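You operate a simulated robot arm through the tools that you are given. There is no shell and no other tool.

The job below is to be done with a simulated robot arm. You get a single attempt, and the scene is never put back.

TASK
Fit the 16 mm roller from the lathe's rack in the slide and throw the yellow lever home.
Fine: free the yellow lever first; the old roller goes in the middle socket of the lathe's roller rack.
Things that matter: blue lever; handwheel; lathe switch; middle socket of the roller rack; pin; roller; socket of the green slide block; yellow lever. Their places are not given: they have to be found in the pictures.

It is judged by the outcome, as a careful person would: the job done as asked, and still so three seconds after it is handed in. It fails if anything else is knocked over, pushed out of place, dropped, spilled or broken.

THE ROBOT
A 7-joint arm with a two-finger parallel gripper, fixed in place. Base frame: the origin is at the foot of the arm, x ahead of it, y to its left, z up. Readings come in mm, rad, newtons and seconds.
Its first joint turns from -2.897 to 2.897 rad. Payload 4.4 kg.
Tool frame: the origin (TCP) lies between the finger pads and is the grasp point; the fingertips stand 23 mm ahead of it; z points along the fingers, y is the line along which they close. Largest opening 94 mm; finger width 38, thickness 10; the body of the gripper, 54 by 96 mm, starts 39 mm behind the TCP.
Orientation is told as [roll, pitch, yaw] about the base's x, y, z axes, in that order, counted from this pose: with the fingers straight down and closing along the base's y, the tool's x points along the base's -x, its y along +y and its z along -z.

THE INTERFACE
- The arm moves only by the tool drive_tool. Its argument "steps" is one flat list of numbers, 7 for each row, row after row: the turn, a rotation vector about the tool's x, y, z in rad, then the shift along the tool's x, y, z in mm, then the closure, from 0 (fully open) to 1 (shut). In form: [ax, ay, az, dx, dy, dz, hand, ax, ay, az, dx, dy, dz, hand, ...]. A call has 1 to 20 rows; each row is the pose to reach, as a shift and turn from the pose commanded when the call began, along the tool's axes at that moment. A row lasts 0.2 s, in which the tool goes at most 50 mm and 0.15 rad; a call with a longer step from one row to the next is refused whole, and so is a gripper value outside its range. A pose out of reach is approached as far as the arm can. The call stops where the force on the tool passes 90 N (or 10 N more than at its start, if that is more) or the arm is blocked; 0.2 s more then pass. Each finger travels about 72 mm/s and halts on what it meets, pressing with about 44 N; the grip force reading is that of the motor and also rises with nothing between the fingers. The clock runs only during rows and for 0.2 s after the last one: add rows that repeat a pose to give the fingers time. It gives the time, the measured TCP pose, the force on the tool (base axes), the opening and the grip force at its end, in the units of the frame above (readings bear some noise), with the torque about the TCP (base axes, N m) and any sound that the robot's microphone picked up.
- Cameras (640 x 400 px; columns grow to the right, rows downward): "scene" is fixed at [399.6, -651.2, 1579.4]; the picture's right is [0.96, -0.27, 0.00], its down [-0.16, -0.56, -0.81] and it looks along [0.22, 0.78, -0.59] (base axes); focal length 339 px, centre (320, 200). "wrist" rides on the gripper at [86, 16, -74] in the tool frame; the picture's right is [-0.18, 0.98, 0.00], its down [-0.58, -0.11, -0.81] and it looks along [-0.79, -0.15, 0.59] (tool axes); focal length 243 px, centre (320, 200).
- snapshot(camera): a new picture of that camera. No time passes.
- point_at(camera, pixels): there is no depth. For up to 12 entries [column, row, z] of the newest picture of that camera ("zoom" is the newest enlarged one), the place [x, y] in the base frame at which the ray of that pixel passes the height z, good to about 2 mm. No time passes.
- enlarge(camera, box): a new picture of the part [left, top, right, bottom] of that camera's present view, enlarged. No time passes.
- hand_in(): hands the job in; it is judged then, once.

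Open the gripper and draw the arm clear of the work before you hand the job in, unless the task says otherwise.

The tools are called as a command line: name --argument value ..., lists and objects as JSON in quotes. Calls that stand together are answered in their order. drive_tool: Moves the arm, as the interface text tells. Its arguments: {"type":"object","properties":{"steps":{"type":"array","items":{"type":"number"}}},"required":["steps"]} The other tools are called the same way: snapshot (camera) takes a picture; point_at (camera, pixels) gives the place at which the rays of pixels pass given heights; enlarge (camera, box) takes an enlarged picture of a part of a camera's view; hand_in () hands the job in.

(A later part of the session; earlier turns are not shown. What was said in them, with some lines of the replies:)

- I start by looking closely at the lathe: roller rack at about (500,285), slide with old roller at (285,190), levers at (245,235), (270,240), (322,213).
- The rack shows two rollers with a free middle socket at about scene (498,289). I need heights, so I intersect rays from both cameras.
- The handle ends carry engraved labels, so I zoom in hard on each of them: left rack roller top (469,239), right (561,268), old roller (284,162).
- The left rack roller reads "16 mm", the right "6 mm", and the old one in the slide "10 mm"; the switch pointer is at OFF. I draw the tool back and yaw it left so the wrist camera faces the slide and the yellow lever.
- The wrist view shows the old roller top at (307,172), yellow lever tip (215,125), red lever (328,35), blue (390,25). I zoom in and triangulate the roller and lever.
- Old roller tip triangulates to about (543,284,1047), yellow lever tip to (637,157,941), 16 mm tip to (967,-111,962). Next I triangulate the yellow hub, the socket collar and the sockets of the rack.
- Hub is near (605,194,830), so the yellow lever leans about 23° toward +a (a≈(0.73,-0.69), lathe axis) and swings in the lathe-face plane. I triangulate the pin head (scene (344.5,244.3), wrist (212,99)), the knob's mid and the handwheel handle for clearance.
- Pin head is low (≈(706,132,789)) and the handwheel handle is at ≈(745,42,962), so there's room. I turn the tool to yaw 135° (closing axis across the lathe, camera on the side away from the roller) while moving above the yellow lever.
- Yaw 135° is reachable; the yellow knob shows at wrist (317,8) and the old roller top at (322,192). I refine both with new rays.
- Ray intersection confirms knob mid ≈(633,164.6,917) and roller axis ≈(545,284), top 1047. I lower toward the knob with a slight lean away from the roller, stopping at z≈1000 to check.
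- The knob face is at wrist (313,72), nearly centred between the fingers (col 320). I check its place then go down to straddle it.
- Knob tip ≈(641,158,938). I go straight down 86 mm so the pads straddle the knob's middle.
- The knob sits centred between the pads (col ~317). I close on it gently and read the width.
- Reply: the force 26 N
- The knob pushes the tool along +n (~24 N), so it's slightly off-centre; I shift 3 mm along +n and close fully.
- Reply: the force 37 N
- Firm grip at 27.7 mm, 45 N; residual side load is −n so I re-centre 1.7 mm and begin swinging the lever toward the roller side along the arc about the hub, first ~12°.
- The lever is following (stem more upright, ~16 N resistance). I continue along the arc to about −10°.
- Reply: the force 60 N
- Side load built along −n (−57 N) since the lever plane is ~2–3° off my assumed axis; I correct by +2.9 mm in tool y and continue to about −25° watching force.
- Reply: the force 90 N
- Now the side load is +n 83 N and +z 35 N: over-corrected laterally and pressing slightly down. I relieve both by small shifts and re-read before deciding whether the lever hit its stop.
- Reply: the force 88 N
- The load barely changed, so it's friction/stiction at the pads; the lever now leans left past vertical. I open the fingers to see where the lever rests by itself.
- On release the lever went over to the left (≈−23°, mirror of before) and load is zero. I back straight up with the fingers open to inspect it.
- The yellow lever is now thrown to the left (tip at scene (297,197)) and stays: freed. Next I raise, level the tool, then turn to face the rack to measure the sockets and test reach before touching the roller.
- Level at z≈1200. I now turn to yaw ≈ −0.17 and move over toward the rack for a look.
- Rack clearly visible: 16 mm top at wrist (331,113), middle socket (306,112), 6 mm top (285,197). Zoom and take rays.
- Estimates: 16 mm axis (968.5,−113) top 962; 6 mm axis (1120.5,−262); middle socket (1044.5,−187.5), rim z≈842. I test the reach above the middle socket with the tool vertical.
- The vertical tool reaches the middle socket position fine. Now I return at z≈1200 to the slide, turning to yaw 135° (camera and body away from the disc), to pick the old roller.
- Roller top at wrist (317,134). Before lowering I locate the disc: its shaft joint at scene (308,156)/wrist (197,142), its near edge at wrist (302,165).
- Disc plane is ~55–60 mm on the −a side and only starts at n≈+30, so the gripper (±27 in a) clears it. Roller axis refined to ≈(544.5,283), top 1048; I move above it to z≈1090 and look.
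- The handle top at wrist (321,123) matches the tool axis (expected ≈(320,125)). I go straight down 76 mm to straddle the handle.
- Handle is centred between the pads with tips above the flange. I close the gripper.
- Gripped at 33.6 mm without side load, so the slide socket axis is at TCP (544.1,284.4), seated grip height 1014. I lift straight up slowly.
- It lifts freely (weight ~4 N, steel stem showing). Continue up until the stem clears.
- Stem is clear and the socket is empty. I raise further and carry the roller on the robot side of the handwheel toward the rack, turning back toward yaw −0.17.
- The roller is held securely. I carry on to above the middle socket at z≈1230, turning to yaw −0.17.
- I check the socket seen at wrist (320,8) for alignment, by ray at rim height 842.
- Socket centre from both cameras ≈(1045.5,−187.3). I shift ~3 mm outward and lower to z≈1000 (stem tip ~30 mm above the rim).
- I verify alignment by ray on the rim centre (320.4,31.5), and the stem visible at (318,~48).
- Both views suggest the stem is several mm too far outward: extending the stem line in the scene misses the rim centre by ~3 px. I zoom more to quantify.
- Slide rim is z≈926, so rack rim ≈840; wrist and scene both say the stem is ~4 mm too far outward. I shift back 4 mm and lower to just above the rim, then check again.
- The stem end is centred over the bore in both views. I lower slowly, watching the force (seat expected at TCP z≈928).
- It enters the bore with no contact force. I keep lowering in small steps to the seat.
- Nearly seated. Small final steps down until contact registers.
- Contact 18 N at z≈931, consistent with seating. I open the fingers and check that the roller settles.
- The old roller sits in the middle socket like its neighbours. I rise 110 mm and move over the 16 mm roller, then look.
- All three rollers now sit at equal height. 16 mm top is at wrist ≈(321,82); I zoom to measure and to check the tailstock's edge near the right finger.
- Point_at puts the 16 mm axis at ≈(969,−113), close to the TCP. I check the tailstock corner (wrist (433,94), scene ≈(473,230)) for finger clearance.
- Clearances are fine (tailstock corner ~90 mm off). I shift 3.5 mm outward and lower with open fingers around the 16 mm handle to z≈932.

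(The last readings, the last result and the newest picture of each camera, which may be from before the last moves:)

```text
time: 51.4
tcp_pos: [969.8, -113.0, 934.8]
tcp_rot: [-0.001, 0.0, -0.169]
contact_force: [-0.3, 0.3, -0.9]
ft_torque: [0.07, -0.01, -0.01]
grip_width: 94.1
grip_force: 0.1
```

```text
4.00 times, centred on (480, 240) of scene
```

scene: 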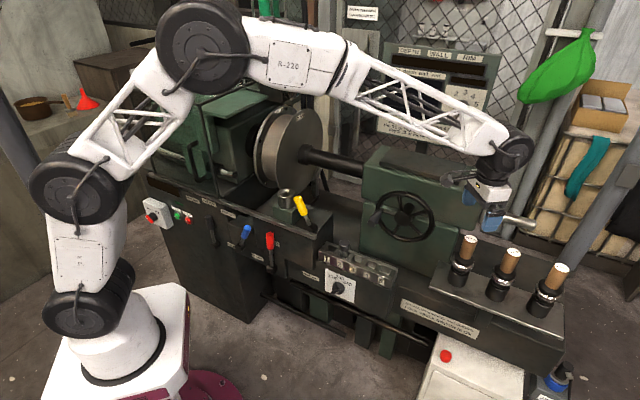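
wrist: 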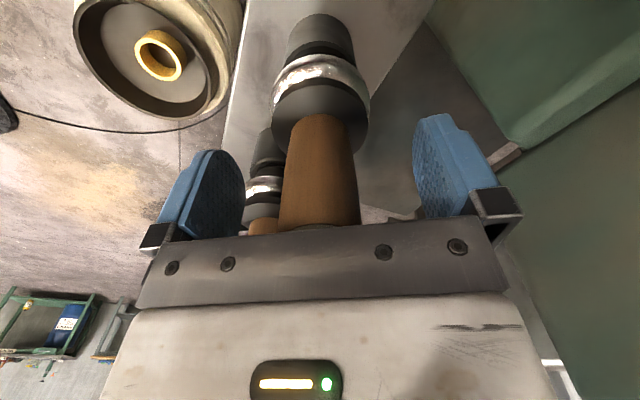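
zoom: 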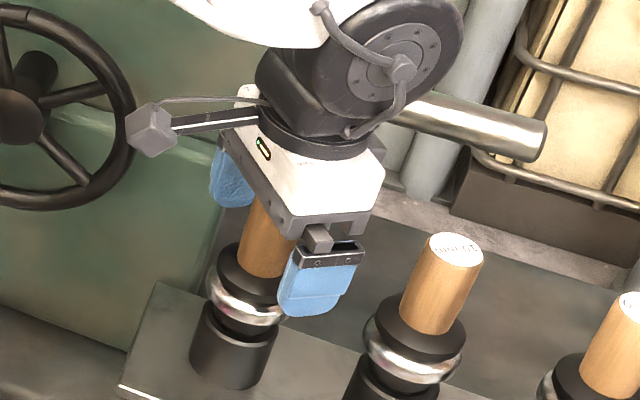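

The view matches the reference grasp at the slide within a few px (handle apex row 113 vs 119). I nudge 1.5 mm inward and 1.5 mm down, then close on the handle.

drive_tool --steps '[0, 0, 0, 1.5, 0, 1.5, 0, 0, 0, 0, 1.5, 0, 1.5, 0.4, 0, 0, 0, 1.5, 0, 1.5, 0.6, 0, 0, 0, 1.5, 0, 1.5, 0.75, 0, 0, 0, 1.5, 0, 1.5, 1, 0, 0, 0, 1.5, 0, 1.5, 1]'

snapshot --camera "wrist"

```text
time: 52.8
tcp_pos: [968.4, -113.9, 931.9]
tcp_rot: [0.0, 0.0, -0.17]
contact_force: [-0.5, 1.4, 1.0]
ft_torque: [0.15, 0.05, 0.0]
grip_width: 33.6
grip_force: 44.4
```

```text
taken
```

wrist: 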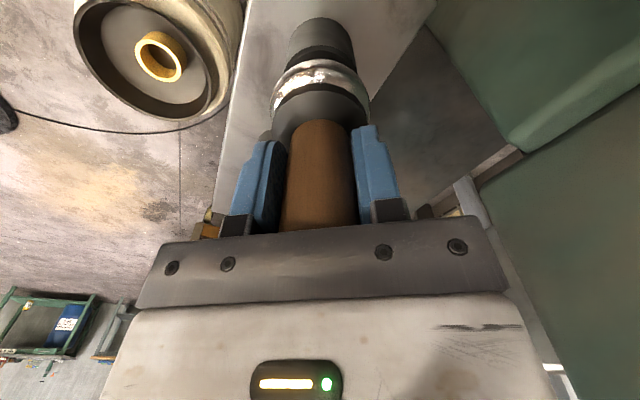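

The view now matches the reference exactly (apex row 119). Gripped at 33.6 mm with no load; I lift straight up.

drive_tool --steps '[0, 0, 0, 0, 0, -4, 1, 0, 0, 0, 0, 0, -8, 1, 0, 0, 0, 0, 0, -14, 1, 0, 0, 0, 0, 0, -22, 1, 0, 0, 0, 0, 0, -32, 1, 0, 0, 0, 0, 0, -45, 1, 0, 0, 0, 0, 0, -60, 1, 0, 0, 0, 0, 0, -80, 1, 0, 0, 0, 0, 0, -110, 1]'

snapshot --camera "scene"

snapshot --camera "wrist"

```text
time: 54.8
tcp_pos: [971.0, -114.0, 1041.4]
tcp_rot: [0.001, 0.002, -0.168]
contact_force: [0.2, -0.7, -5.7]
ft_torque: [0.0, -0.01, 0.0]
grip_width: 33.6
grip_force: 43.9
```

```text
taken
```

scene: 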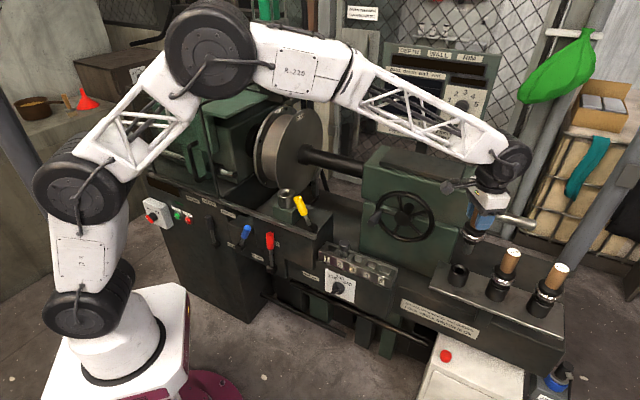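

```text
taken
```

wrist: 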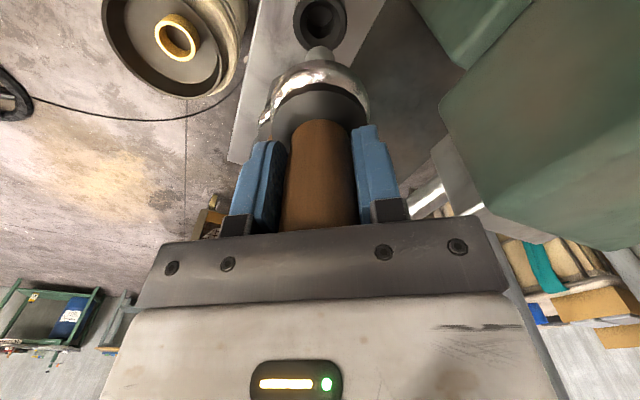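

16 mm roller is out of its socket. I raise and carry it back via the robot-side waypoint (690,−62,1230).

drive_tool --steps '[0, 0, 0, 0, 0, -35, 1, 0, 0, 0, 0, 0, -70, 1, 0, 0, 0, 0, 0, -105, 1, 0, 0, -0.12, 35.5, 0.5, -120, 1, 0, 0, -0.24, 71, 1, -135, 1, 0, 0, -0.36, 106.5, 1.6, -150, 1, 0, 0, -0.48, 142, 2.1, -165, 1, 0, 0, -0.6, 177.5, 2.7, -180, 1, 0, 0, -0.72, 213, 3.2, -190, 1, 0, 0, -0.84, 248.5, 3.8, -190, 1, 0, 0, -0.964, 284.3, 4.3, -190, 1, 0, 0, -0.964, 284.3, 4.3, -190, 1]'

```text
time: 57.4
tcp_pos: [691.3, -61.6, 1232.5]
tcp_rot: [0.001, 0.001, 0.795]
contact_force: [1.1, 0.0, -4.3]
ft_torque: [-0.02, 0.0, 0.02]
grip_width: 33.5
grip_force: 44.0
```

I carry it on to above the slide socket at (544,284), turning to yaw 135°, and come down to z≈1135.

drive_tool --steps '[0, 0, -0.13, -12, 29, 0, 1, 0, 0, -0.26, -24, 58, 0, 1, 0, 0, -0.39, -36, 87, 0, 1, 0, 0, -0.52, -48, 116, 0, 1, 0, 0, -0.65, -60, 145, 0, 1, 0, 0, -0.78, -72, 174, 0, 1, 0, 0, -0.91, -84, 203, 0, 1, 0, 0, -1.04, -96, 231, 0, 1, 0, 0, -1.17, -108, 260, 0, 1, 0, 0, -1.3, -120, 289, 0, 1, 0, 0, -1.43, -132, 318, 0, 1, 0, 0, -1.561, -144.1, 347.2, 0, 1, 0, 0, -1.561, -144.1, 347.2, 30, 1, 0, 0, -1.561, -144.1, 347.2, 65, 1, 0, 0, -1.561, -144.1, 347.2, 97, 1, 0, 0, -1.561, -144.1, 347.2, 97, 1]'

snapshot --camera "wrist"

enlarge --camera "scene" --box '[250, 100, 330, 220]'

enlarge --camera "wrist" --box '[260, 0, 380, 90]'

```text
time: 60.8
tcp_pos: [543.0, 284.5, 1134.1]
tcp_rot: [0.001, -0.001, 2.356]
contact_force: [0.5, 0.3, -5.1]
ft_torque: [0.0, -0.03, 0.03]
grip_width: 33.6
grip_force: 43.7
```

```text
taken
```

wrist: 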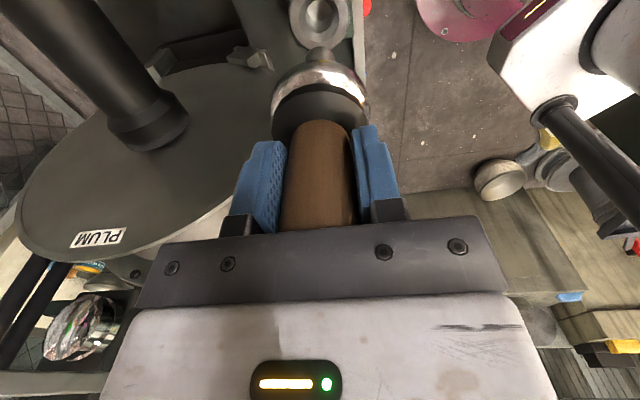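

```text
3.33 times, centred on (290, 160) of scene
```

zoom: 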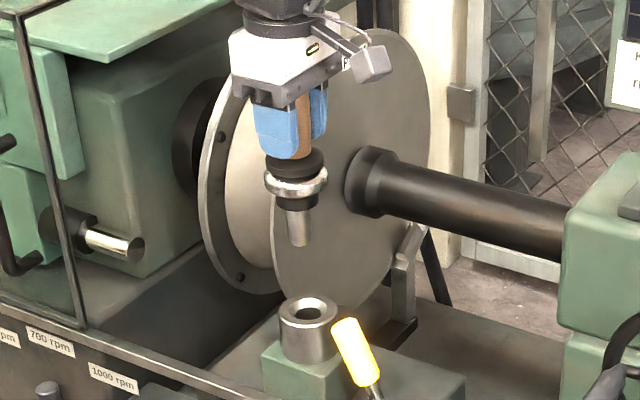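

```text
4.44 times, centred on (320, 45) of wrist
```

zoom: 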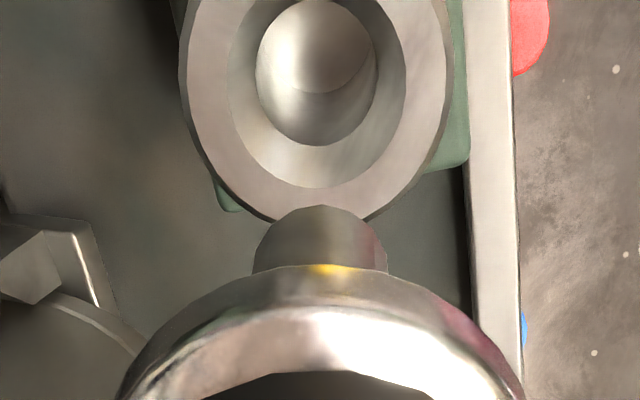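

Aligned within a couple of mm. I lower to z≈1065 (stem tip ~15–20 mm above the rim at 926) and compare views again.

drive_tool --steps '[0, 0, 0, 0, 0, 25, 1, 0, 0, 0, 0, 0, 50, 1, 0, 0, 0, 0, 0, 68, 1, 0, 0, 0, 0, 0, 68, 1]'

enlarge --camera "scene" --box '[260, 140, 320, 220]'

enlarge --camera "wrist" --box '[260, 0, 380, 90]'

drive_tool --steps '[0, 0, 0, 0, 0, 0, 1]'

drive_tool --steps '[0, 0, 0, 0, 0, 0, 1]'

```text
time: 61.8
tcp_pos: [541.6, 284.3, 1067.4]
tcp_rot: [-0.001, 0.0, 2.356]
contact_force: [-0.4, -0.3, -4.1]
ft_torque: [-0.01, -0.02, 0.0]
grip_width: 33.9
grip_force: 43.6
```

```text
5.00 times, centred on (290, 180) of scene
```

zoom: 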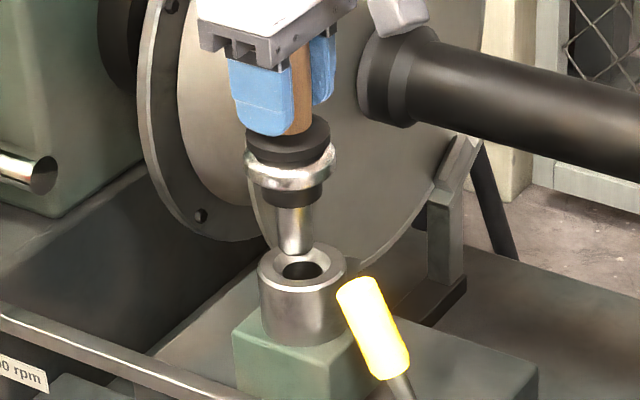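

```text
4.44 times, centred on (320, 45) of wrist
```

zoom: 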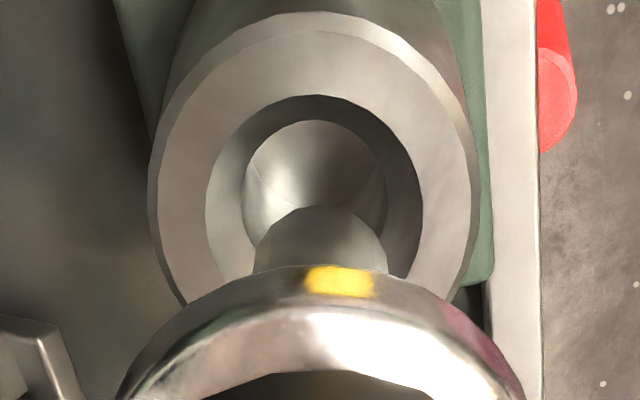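

```text
time: 62.2
tcp_pos: [541.9, 284.0, 1067.0]
tcp_rot: [-0.001, 0.0, 2.356]
contact_force: [-0.1, 0.8, -4.2]
ft_torque: [-0.02, 0.0, 0.04]
grip_width: 33.4
grip_force: 44.6
```

```text
time: 62.6
tcp_pos: [541.3, 283.4, 1066.4]
tcp_rot: [0.001, 0.0, 2.357]
contact_force: [1.2, 0.3, -3.9]
ft_torque: [0.03, 0.0, 0.0]
grip_width: 33.4
grip_force: 43.5
```

Averaged readings (541.6,283.9) vs the seat axis (543.9,284.1), and both views, agree that the stem needs ~2 mm along +a and ~1.6 mm along +n. I correct and lower to the rim.

drive_tool --steps '[0, 0, 0, 1, -0.8, 0, 1, 0, 0, 0, 2, -1.6, 0, 1, 0, 0, 0, 2, -1.6, 8, 1, 0, 0, 0, 2, -1.6, 14, 1, 0, 0, 0, 2, -1.6, 14, 1]'

enlarge --camera "scene" --box '[260, 140, 320, 220]'

enlarge --camera "wrist" --box '[260, 0, 380, 90]'

```text
time: 63.8
tcp_pos: [544.6, 285.4, 1053.4]
tcp_rot: [0.001, 0.0, 2.357]
contact_force: [-0.1, -0.6, -4.7]
ft_torque: [0.01, 0.01, 0.0]
grip_width: 33.5
grip_force: 44.2
```

```text
5.00 times, centred on (290, 180) of scene
```

zoom: 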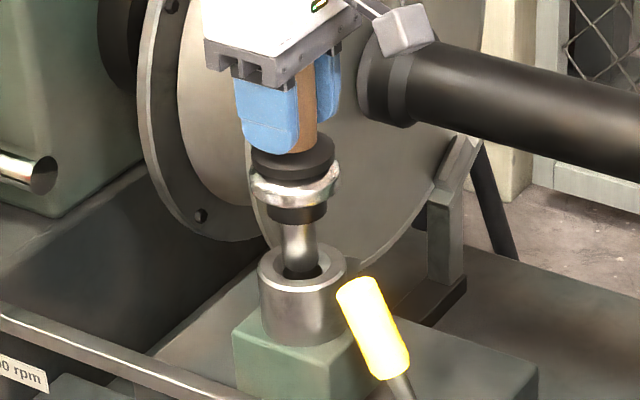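

```text
4.44 times, centred on (320, 45) of wrist
```

zoom: 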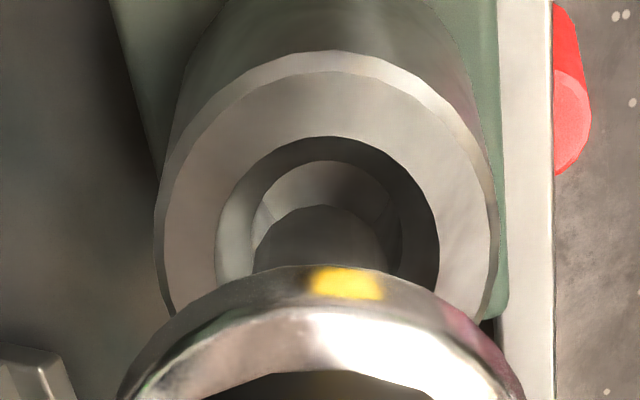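

Now the bore centre (zoom x 327) is ~7 px right of the stem (320): overshoot ~1.2 mm. I shift back 1.1 mm and lower slowly into the bore.

drive_tool --steps '[0, 0, 0, 0, 1.1, 0, 1, 0, 0, 0, 0, 1.1, 4, 1, 0, 0, 0, 0, 1.1, 8, 1, 0, 0, 0, 0, 1.1, 12, 1, 0, 0, 0, 0, 1.1, 16, 1]'

enlarge --camera "scene" --box '[260, 140, 320, 220]'

```text
time: 65.0
tcp_pos: [544.0, 283.7, 1036.7]
tcp_rot: [0.0, 0.0, 2.356]
contact_force: [-0.5, 0.7, -4.4]
ft_torque: [-0.01, 0.02, 0.03]
grip_width: 33.6
grip_force: 43.7
```

```text
5.00 times, centred on (290, 180) of scene
```

zoom: 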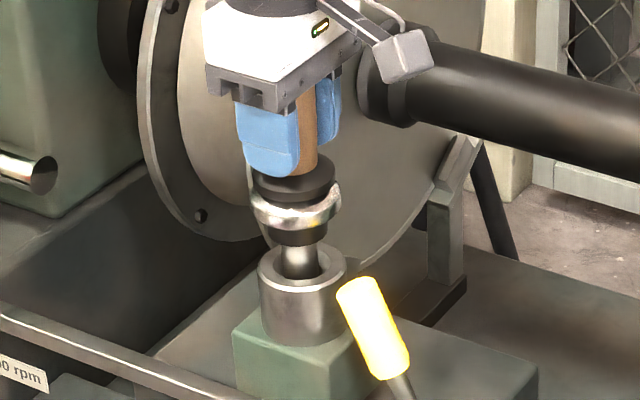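

The stem is entering with no contact force. I continue down toward the seat (expected z≈1015–1017).

drive_tool --steps '[0, 0, 0, 0, 0, 4, 1, 0, 0, 0, 0, 0, 8, 1, 0, 0, 0, 0, 0, 12, 1, 0, 0, 0, 0, 0, 16, 1, 0, 0, 0, 0, 0, 18.5, 1]'

enlarge --camera "scene" --box '[260, 140, 320, 220]'

```text
time: 66.2
tcp_pos: [545.2, 283.4, 1018.5]
tcp_rot: [0.0, 0.001, 2.356]
contact_force: [0.1, 0.2, -4.0]
ft_torque: [-0.02, 0.0, 0.05]
grip_width: 33.6
grip_force: 43.7
```

```text
5.00 times, centred on (290, 180) of scene
```

zoom: 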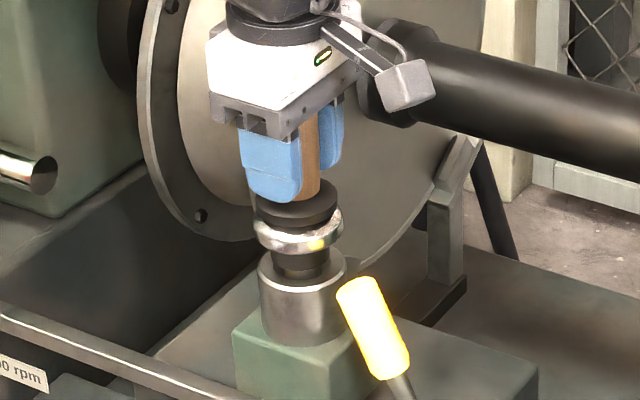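

Almost there and still free. Small final steps until contact.

drive_tool --steps '[0, 0, 0, 0, 0, 1.5, 1, 0, 0, 0, 0, 0, 3, 1, 0, 0, 0, 0, 0, 4.5, 1]'

enlarge --camera "scene" --box '[260, 140, 320, 220]'

```text
time: 67.0
tcp_pos: [544.0, 283.8, 1014.1]
tcp_rot: [-0.002, 0.001, 2.357]
contact_force: [-5.9, -1.6, 12.9]
ft_torque: [-0.08, 0.69, -0.02]
grip_width: 33.6
grip_force: 43.9
```

```text
5.00 times, centred on (290, 180) of scene
```

zoom: 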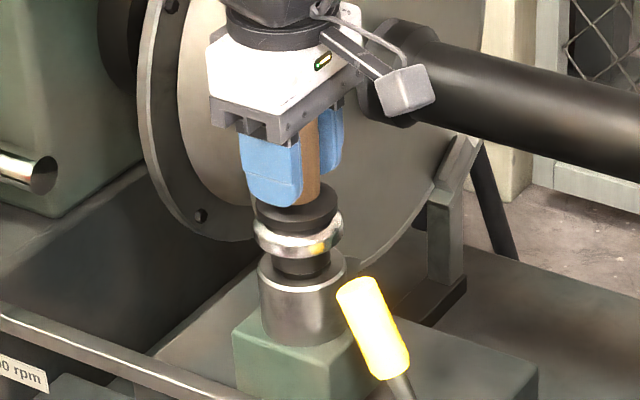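

Contact at z≈1014, same as the original seat height. I press 1 mm more to be sure, then open.

drive_tool --steps '[0, 0, 0, 0, 0, 1, 1, 0, 0, 0, 0, 0, 1, 1, 0, 0, 0, 0, 0, 0, 0.8, 0, 0, 0, 0, 0, 0, 0.6, 0, 0, 0, 0, 0, 0, 0.4, 0, 0, 0, 0, 0, 0, 0.2, 0, 0, 0, 0, 0, 0, 0.1]'

snapshot --camera "wrist"

enlarge --camera "scene" --box '[260, 140, 320, 220]'

```text
time: 68.6
tcp_pos: [543.5, 283.6, 1015.2]
tcp_rot: [0.0, 0.001, 2.355]
contact_force: [0.9, -0.3, 0.8]
ft_torque: [0.01, 0.0, 0.01]
grip_width: 84.7
grip_force: 0.0
```

```text
taken
```

wrist: 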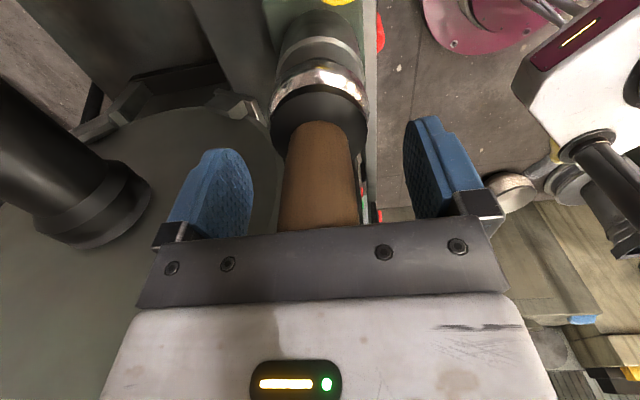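

```text
5.00 times, centred on (290, 180) of scene
```

zoom: 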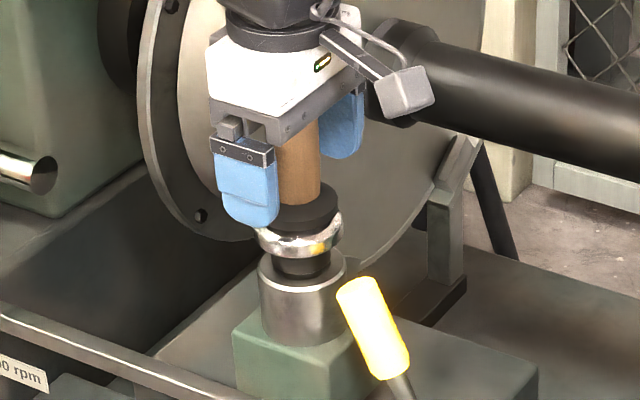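

The 16 mm roller is seated and released. I rise straight up and shift toward +a for a view of the freed yellow lever.

drive_tool --steps '[0, 0, 0, 0, 0, -25, 0.05, 0, 0, 0, 0, 0, -55, 0, 0, 0, 0, 0, 0, -90, 0, 0, 0, 0, 0, 0, -130, 0, 0, 0, 0, 45, 0, -130, 0, 0, 0, 0, 85, 10, -110, 0, 0, 0, 0, 85, 10, -110, 0]'

snapshot --camera "wrist"

enlarge --camera "wrist" --box '[260, 0, 380, 120]'

snapshot --camera "scene"

enlarge --camera "scene" --box '[265, 155, 345, 245]'

```text
time: 70.2
tcp_pos: [594.0, 214.5, 1124.2]
tcp_rot: [0.001, -0.001, 2.358]
contact_force: [-0.1, 0.1, 0.2]
ft_torque: [0.0, 0.03, 0.0]
grip_width: 94.1
grip_force: 0.1
```

```text
taken
```

wrist: 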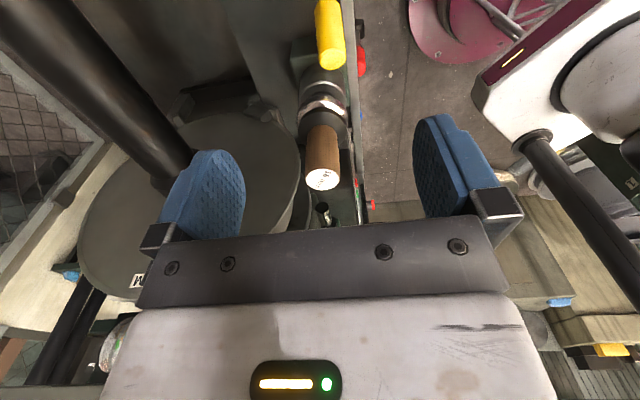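

```text
3.33 times, centred on (320, 60) of wrist
```

zoom: 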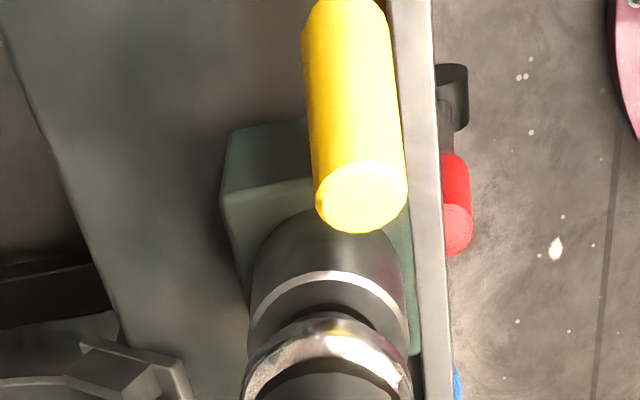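

```text
taken
```

scene: 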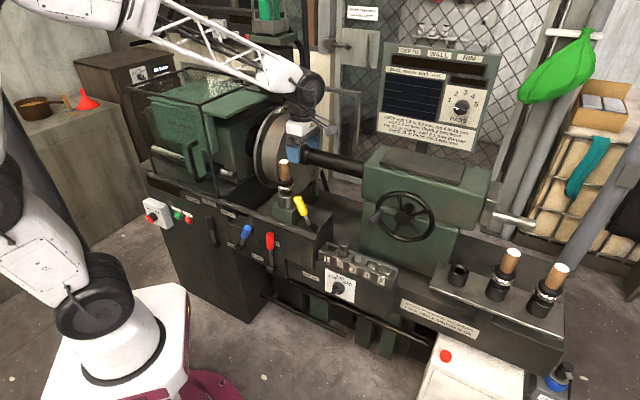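

```text
4.44 times, centred on (305, 200) of scene
```

zoom: 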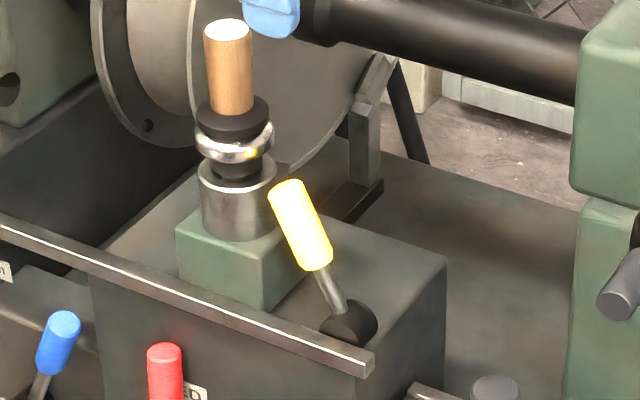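

Lever tip: scene (297,197), wrist (332.6,59). I triangulate it and the knob's bottom end.

point_at --camera "scene" --pixels '[[297.1, 197.1, 945], [297.1, 197.1, 925], [304.5, 214.6, 895], [304.5, 214.6, 875], [300.8, 206, 925], [300.8, 206, 905]]'

point_at --camera "wrist" --pixels '[[332.6, 59.1, 945], [332.6, 59.1, 925], [329, 25, 925], [329, 25, 905]]'

```text
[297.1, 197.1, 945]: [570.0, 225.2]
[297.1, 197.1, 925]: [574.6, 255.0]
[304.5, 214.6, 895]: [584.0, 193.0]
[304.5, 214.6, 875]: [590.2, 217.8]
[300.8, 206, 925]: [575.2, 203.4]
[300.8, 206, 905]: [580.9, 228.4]
```

```text
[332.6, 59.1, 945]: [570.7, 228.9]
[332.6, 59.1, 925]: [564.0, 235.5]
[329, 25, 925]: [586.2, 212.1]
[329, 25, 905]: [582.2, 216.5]
```

Lever tip (570,230,942), i.e. −25.6° about the hub; knob mid ≈(578.5,220,915). I approach along a slightly leaned axis, first to z≈1013 with the fingers at 66 mm.

drive_tool --steps '[0, -0.05, 0, 2, 2, 30, 0.3, 0, -0.1, 0, 4, 4, 60, 0.3, 0, -0.15, 0, 5, 6, 90, 0.3, 0, -0.2, 0, 5.1, 7.1, 111, 0.3, 0, -0.2, 0, 5.1, 7.1, 111, 0.3]'

snapshot --camera "wrist"

enlarge --camera "scene" --box '[265, 135, 345, 235]'

```text
time: 71.4
tcp_pos: [594.0, 208.4, 1010.9]
tcp_rot: [0.001, -0.201, 2.357]
contact_force: [-0.4, -0.3, -0.1]
ft_torque: [0.0, 0.01, 0.0]
grip_width: 65.7
grip_force: 0.0
```

```text
taken
```

wrist: 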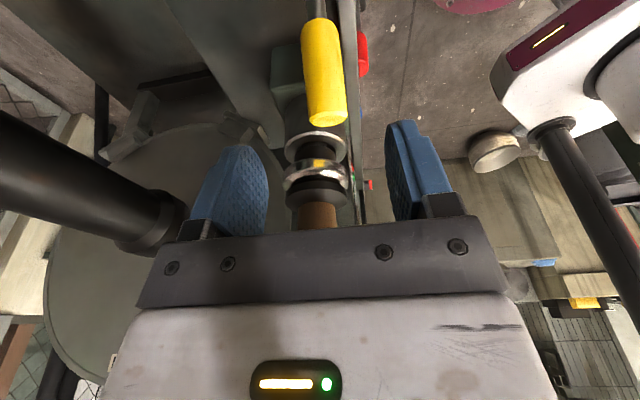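

```text
4.00 times, centred on (305, 185) of scene
```

zoom: 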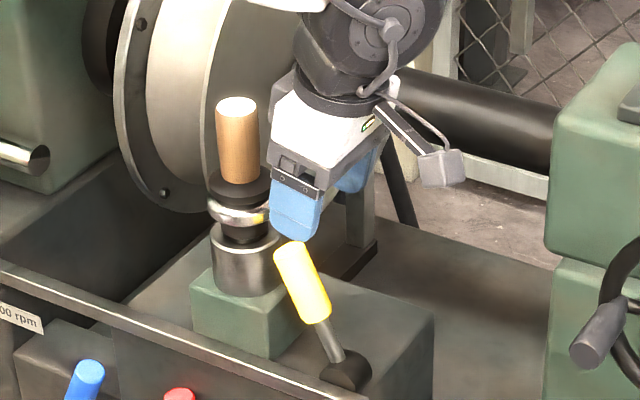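

The knob tip sits at wrist (327,112), 4 mm right of centre. I advance 98 mm along the tool axis with a 2.8 mm sideways correction.

drive_tool --steps '[0, 0, 0, 0, 2.8, 25, 0.3, 0, 0, 0, 0, 2.8, 50, 0.3, 0, 0, 0, 0, 2.8, 75, 0.3, 0, 0, 0, 0.3, 2.8, 96, 0.3, 0, 0, 0, 0.3, 2.8, 96, 0.3]'

snapshot --camera "wrist"

enlarge --camera "scene" --box '[265, 155, 345, 245]'

```text
time: 72.6
tcp_pos: [579.7, 218.4, 917.5]
tcp_rot: [0.001, -0.199, 2.356]
contact_force: [0.0, -0.1, -0.7]
ft_torque: [0.01, -0.02, 0.0]
grip_width: 65.6
grip_force: 0.0
```

```text
taken
```

wrist: 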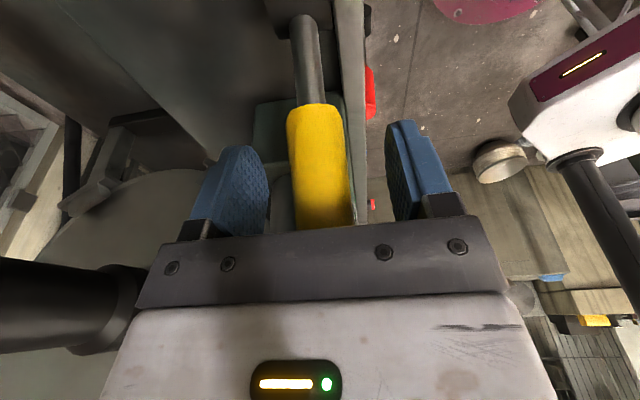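

```text
4.44 times, centred on (305, 200) of scene
```

zoom: 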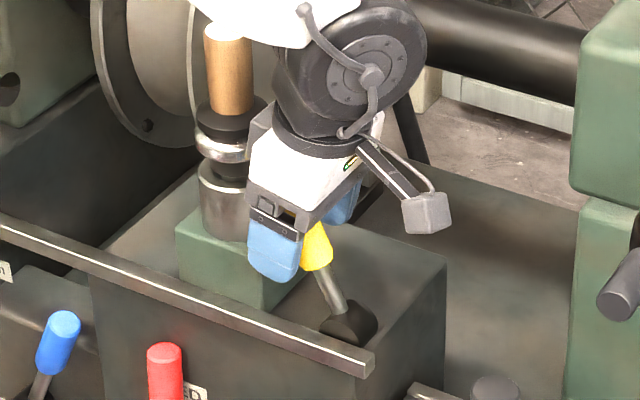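

The knob is between the pads near col 321. I close on it.

drive_tool --steps '[0, 0, 0, 0, 0, 0, 0.5, 0, 0, 0, 0, 0, 0, 0.65, 0, 0, 0, 0, 0, 0, 0.8, 0, 0, 0, 0, 0, 0, 1, 0, 0, 0, 0, 0, 0, 1]'

snapshot --camera "wrist"

```text
time: 73.8
tcp_pos: [580.0, 218.8, 917.0]
tcp_rot: [0.001, -0.2, 2.354]
contact_force: [8.6, 9.7, -4.8]
ft_torque: [-0.45, 0.69, -0.45]
grip_width: 27.9
grip_force: 45.0
```

```text
taken
```

wrist: 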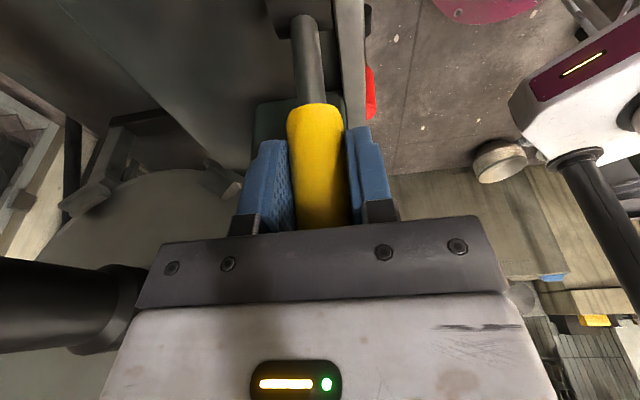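

Gripped at 27.9 mm with little side load. I swing the lever along its arc toward home, first to about vertical.

drive_tool --steps '[0, 0, 0, 3.2, 0, -2.1, 1, 0, 0, 0, 6.4, 0, -4.15, 1, 0, 0, 0, 9.8, 0, -6, 1, 0, 0, 0, 13.3, 0, -7.8, 1, 0, 0, 0, 16.9, 0, -9.4, 1, 0, 0, 0, 20.5, 0, -10.9, 1, 0, 0, 0, 24.3, 0, -12.2, 1, 0, 0, 0, 28, 0, -13.3, 1, 0, 0, 0, 31.9, 0, -14.3, 1, 0, 0, 0, 35.7, 0, -15.1, 1, 0, 0, 0, 35.7, 0, -15.1, 1]'

snapshot --camera "wrist"

enlarge --camera "scene" --box '[265, 155, 345, 245]'

```text
time: 76.2
tcp_pos: [606.9, 193.4, 926.8]
tcp_rot: [0.0, -0.201, 2.357]
contact_force: [-26.6, -4.7, 6.5]
ft_torque: [1.53, 0.43, 0.32]
grip_width: 27.8
grip_force: 44.9
```

```text
taken
```

wrist: 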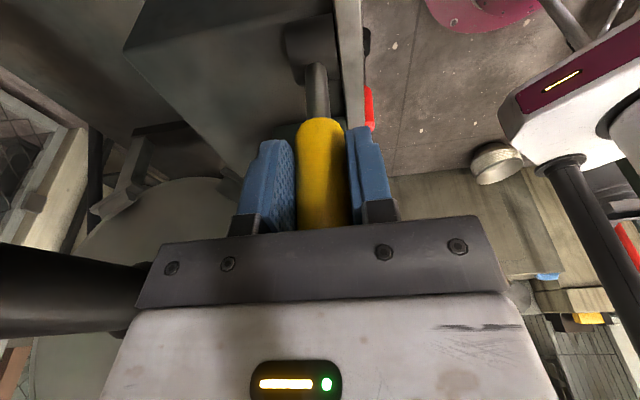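

```text
4.44 times, centred on (305, 200) of scene
```

zoom: 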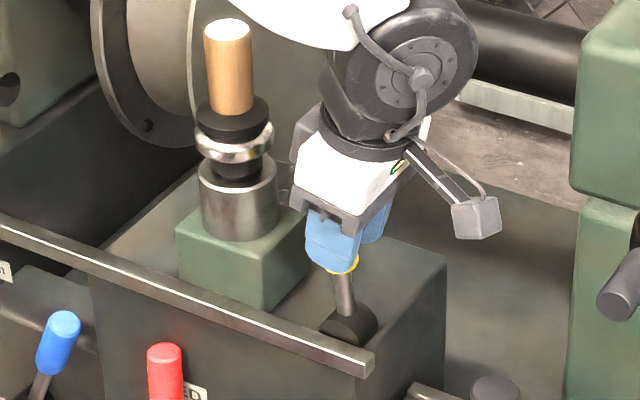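

The lever is about vertical and following. I continue past centre toward the home side.

drive_tool --steps '[0, 0, 0, 4, 0.4, -0.6, 1, 0, 0, 0, 7.8, 0.8, -1.1, 1, 0, 0, 0, 11.7, 0.8, -1.3, 1, 0, 0, 0, 15.6, 0.8, -1.4, 1, 0, 0, 0, 19.5, 0.8, -1.3, 1, 0, 0, 0, 23.4, 0.8, -1.2, 1, 0, 0, 0, 27.4, 0.8, -0.7, 1, 0, 0, 0, 31.3, 0.8, -0.2, 1, 0, 0, 0, 31.3, 0.8, -0.2, 1]'

snapshot --camera "wrist"

enlarge --camera "scene" --box '[265, 155, 345, 245]'

```text
time: 78.2
tcp_pos: [628.9, 170.8, 920.8]
tcp_rot: [-0.001, -0.198, 2.357]
contact_force: [3.4, 14.5, 24.3]
ft_torque: [0.32, 1.79, -0.13]
grip_width: 27.8
grip_force: 45.3
```

```text
taken
```

wrist: 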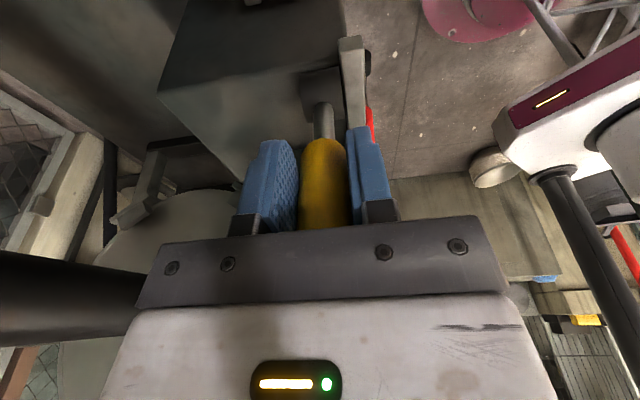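

```text
4.44 times, centred on (305, 200) of scene
```

zoom: 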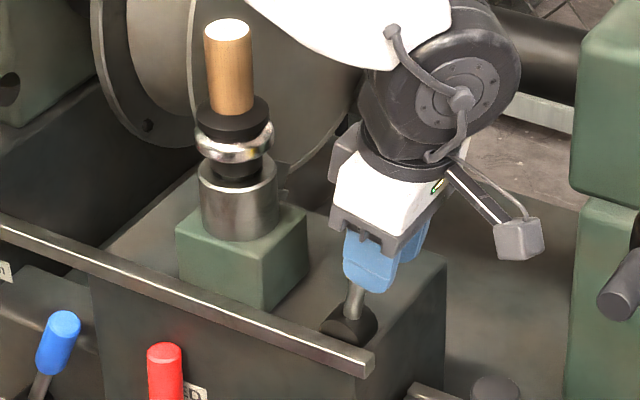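

Past centre; ~20° to home side. I continue to the end of travel (~27–29°) watching for a stop.

drive_tool --steps '[0, 0, 0, 3, 0, 0.6, 1, 0, 0, 0, 6.1, 0, 1.2, 1, 0, 0, 0, 9.2, 0, 2, 1, 0, 0, 0, 9.2, 0, 2, 1]'

enlarge --camera "scene" --box '[265, 155, 345, 245]'

```text
time: 79.2
tcp_pos: [635.5, 163.1, 917.7]
tcp_rot: [-0.001, -0.2, 2.356]
contact_force: [3.1, 4.3, 30.8]
ft_torque: [0.29, 1.61, 0.08]
grip_width: 27.8
grip_force: 44.3
```

```text
4.44 times, centred on (305, 200) of scene
```

zoom: 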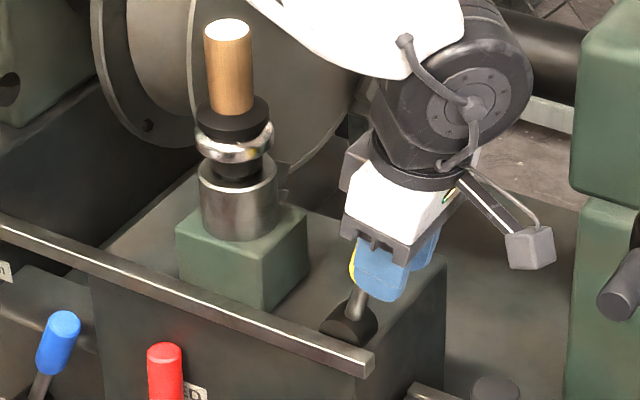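

TCP is at the original home position, but the knob shows slightly left of the finger, so there was slip; I go 5 mm further and read the force.

drive_tool --steps '[0, 0, 0, 2.5, 0, 0.8, 1, 0, 0, 0, 5, 0, 1.6, 1, 0, 0, 0, 5, 0, 1.6, 1]'

snapshot --camera "wrist"

enlarge --camera "scene" --box '[290, 180, 340, 240]'

```text
time: 80.0
tcp_pos: [638.1, 161.8, 913.3]
tcp_rot: [0.0, -0.198, 2.357]
contact_force: [8.3, 11.4, 24.1]
ft_torque: [0.28, 1.71, 0.1]
grip_width: 27.9
grip_force: 45.2
```

```text
taken
```

wrist: 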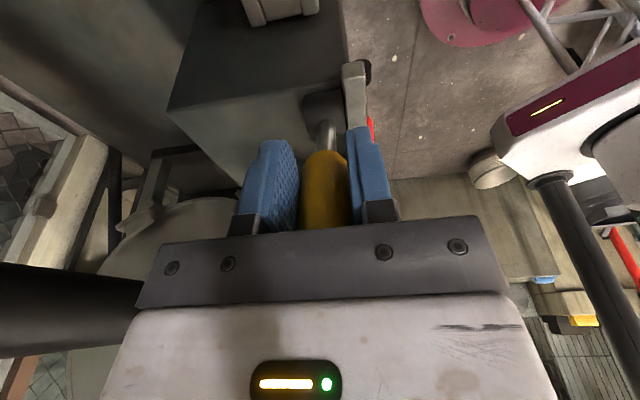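

```text
6.67 times, centred on (315, 210) of scene
```

zoom: 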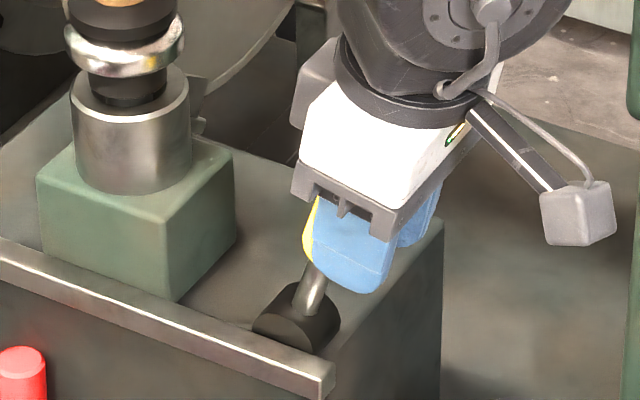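

The stem leans less than at the original home (slip in the pads). I release to see where the lever rests.

drive_tool --steps '[0, 0, 0, 0, 0, 0, 0.6, 0, 0, 0, 0, 0, 0, 0.45, 0, 0, 0, 0, 0, 0, 0.3, 0, 0, 0, 0, 0, 0, 0.3]'

snapshot --camera "wrist"

enlarge --camera "scene" --box '[290, 180, 340, 240]'

```text
time: 81.0
tcp_pos: [637.2, 161.7, 914.2]
tcp_rot: [0.001, -0.201, 2.355]
contact_force: [0.1, 0.2, 0.5]
ft_torque: [0.03, 0.0, 0.0]
grip_width: 65.9
grip_force: 0.0
```

```text
taken
```

wrist: 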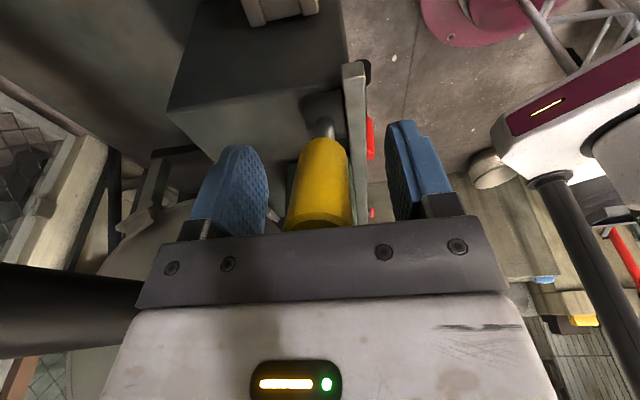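

```text
6.67 times, centred on (315, 210) of scene
```

zoom: 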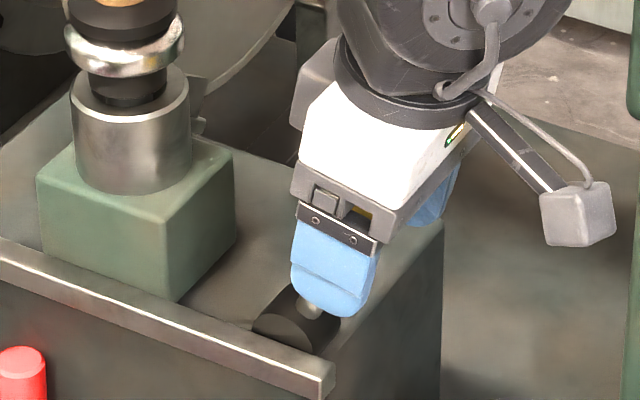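

On release the lever moved on over to the home side. I withdraw along the tool axis and inspect it against its original position.

drive_tool --steps '[0, 0, 0, 0, 0, -30, 0.2, 0, 0, 0, 0, 0, -65, 0.1, 0, 0, 0, 0, 0, -100, 0, 0, 0.1, 0, -10, 0, -145, 0, 0, 0.2, 0, -20, 0, -190, 0, 0, 0.2, 0, -30, 0, -230, 0, 0, 0.2, 0, -30, 0, -230, 0]'

snapshot --camera "wrist"

enlarge --camera "scene" --box '[200, 140, 360, 280]'

enlarge --camera "scene" --box '[300, 195, 340, 235]'

```text
time: 82.6
tcp_pos: [649.2, 151.0, 1145.6]
tcp_rot: [-0.001, -0.001, 2.356]
contact_force: [0.4, -1.0, -0.3]
ft_torque: [0.02, 0.02, -0.01]
grip_width: 94.1
grip_force: 0.1
```

```text
taken
```

wrist: 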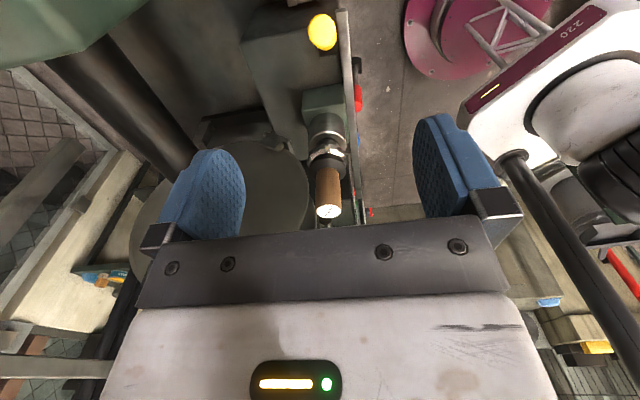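

```text
2.86 times, centred on (280, 210) of scene
```

zoom: 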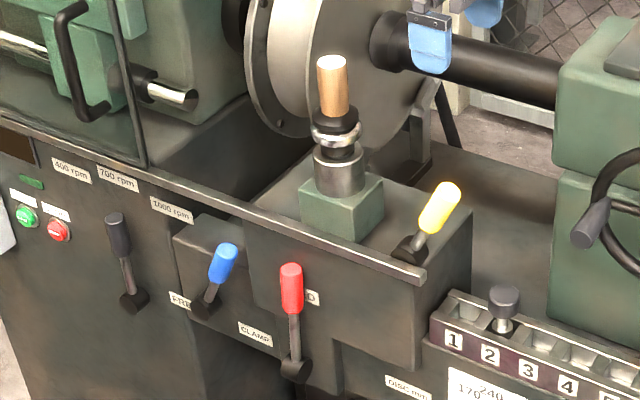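

```text
10.00 times, centred on (320, 215) of scene
```

zoom: 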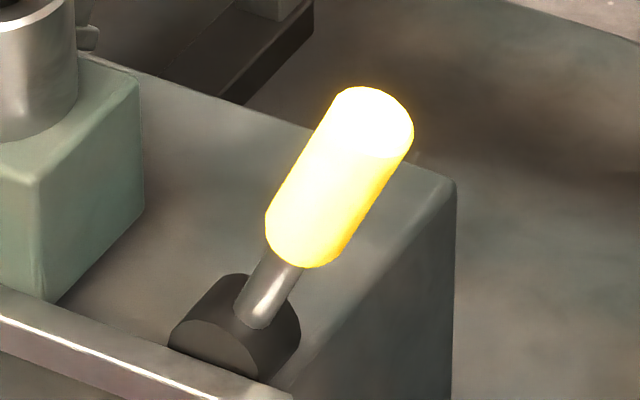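

The yellow lever is exactly as in the first picture (home) and the roller is seated. I draw the arm up and back, clear of the work.

drive_tool --steps '[0, 0, 0, 0, 0, -40, 0, 0, 0, 0, 0, 20, -80, 0, 0, 0, 0, 0, 55, -110, 0, 0, 0, 0, 0, 95, -130, 0, 0, 0, 0, 0, 135, -140, 0, 0, 0, 0, 0, 175, -140, 0, 0, 0, 0, 0, 175, -140, 0]'

snapshot --camera "scene"

enlarge --camera "scene" --box '[274, 156, 296, 171]'

enlarge --camera "scene" --box '[430, 220, 590, 320]'

enlarge --camera "scene" --box '[260, 150, 340, 230]'

```text
time: 84.2
tcp_pos: [523.8, 28.6, 1284.3]
tcp_rot: [0.001, 0.001, 2.356]
contact_force: [0.6, 0.7, 0.1]
ft_torque: [0.0, 0.04, -0.02]
grip_width: 93.9
grip_force: 0.0
```

```text
taken
```

scene: 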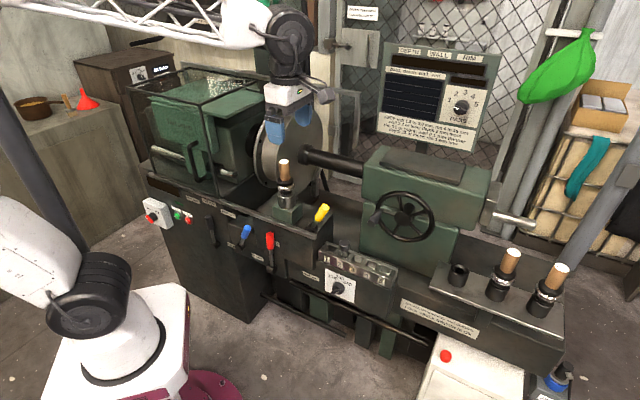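

```text
16.00 times, centred on (285, 164) of scene
```

zoom: 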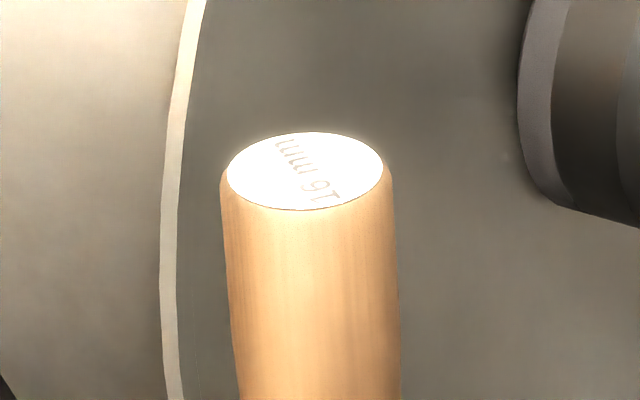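

```text
4.00 times, centred on (510, 270) of scene
```

zoom: 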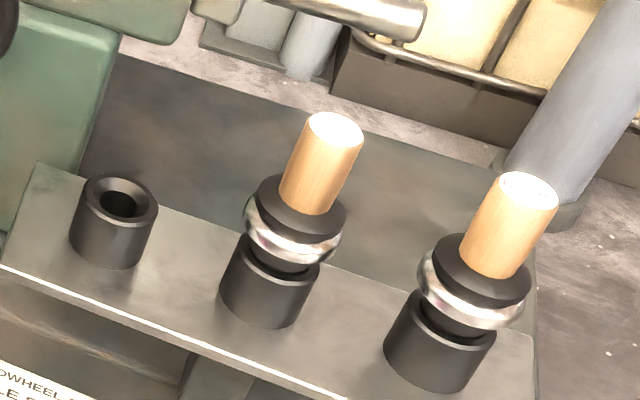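

```text
5.00 times, centred on (300, 190) of scene
```

zoom: 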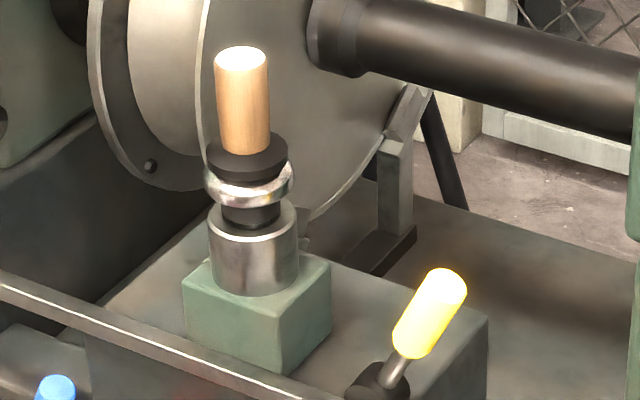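

The slide now holds the roller labelled "16 mm", seated as the old one was. The 10 mm roller stands in the middle rack socket, and the yellow lever is home. The blue lever, pin, handwheel and switch look unchanged, and the gripper is open and clear, so I hand in.

hand_in

```text
The job is handed in.
```

The 16 mm roller is fitted in the slide and the yellow lever is thrown home. I've handed the job in, but no verdict has come back yet.

- **Yellow lever:** I freed it before touching the old roller. After the new roller was in, I threw it back, and it now sits exactly as it did in the first picture.
- **Old roller:** the 10 mm roller is in the middle socket of the rack, level with the 6 mm roller beside it.
- **New roller:** the label on the handle reads 16 mm. It went down to the same height the old one sat at.
- **Everything else:** in the last pictures the blue lever, pin, handwheel and lathe switch look unchanged. I didn't touch any of them.

The gripper is open and the arm is drawn clear of the lathe.
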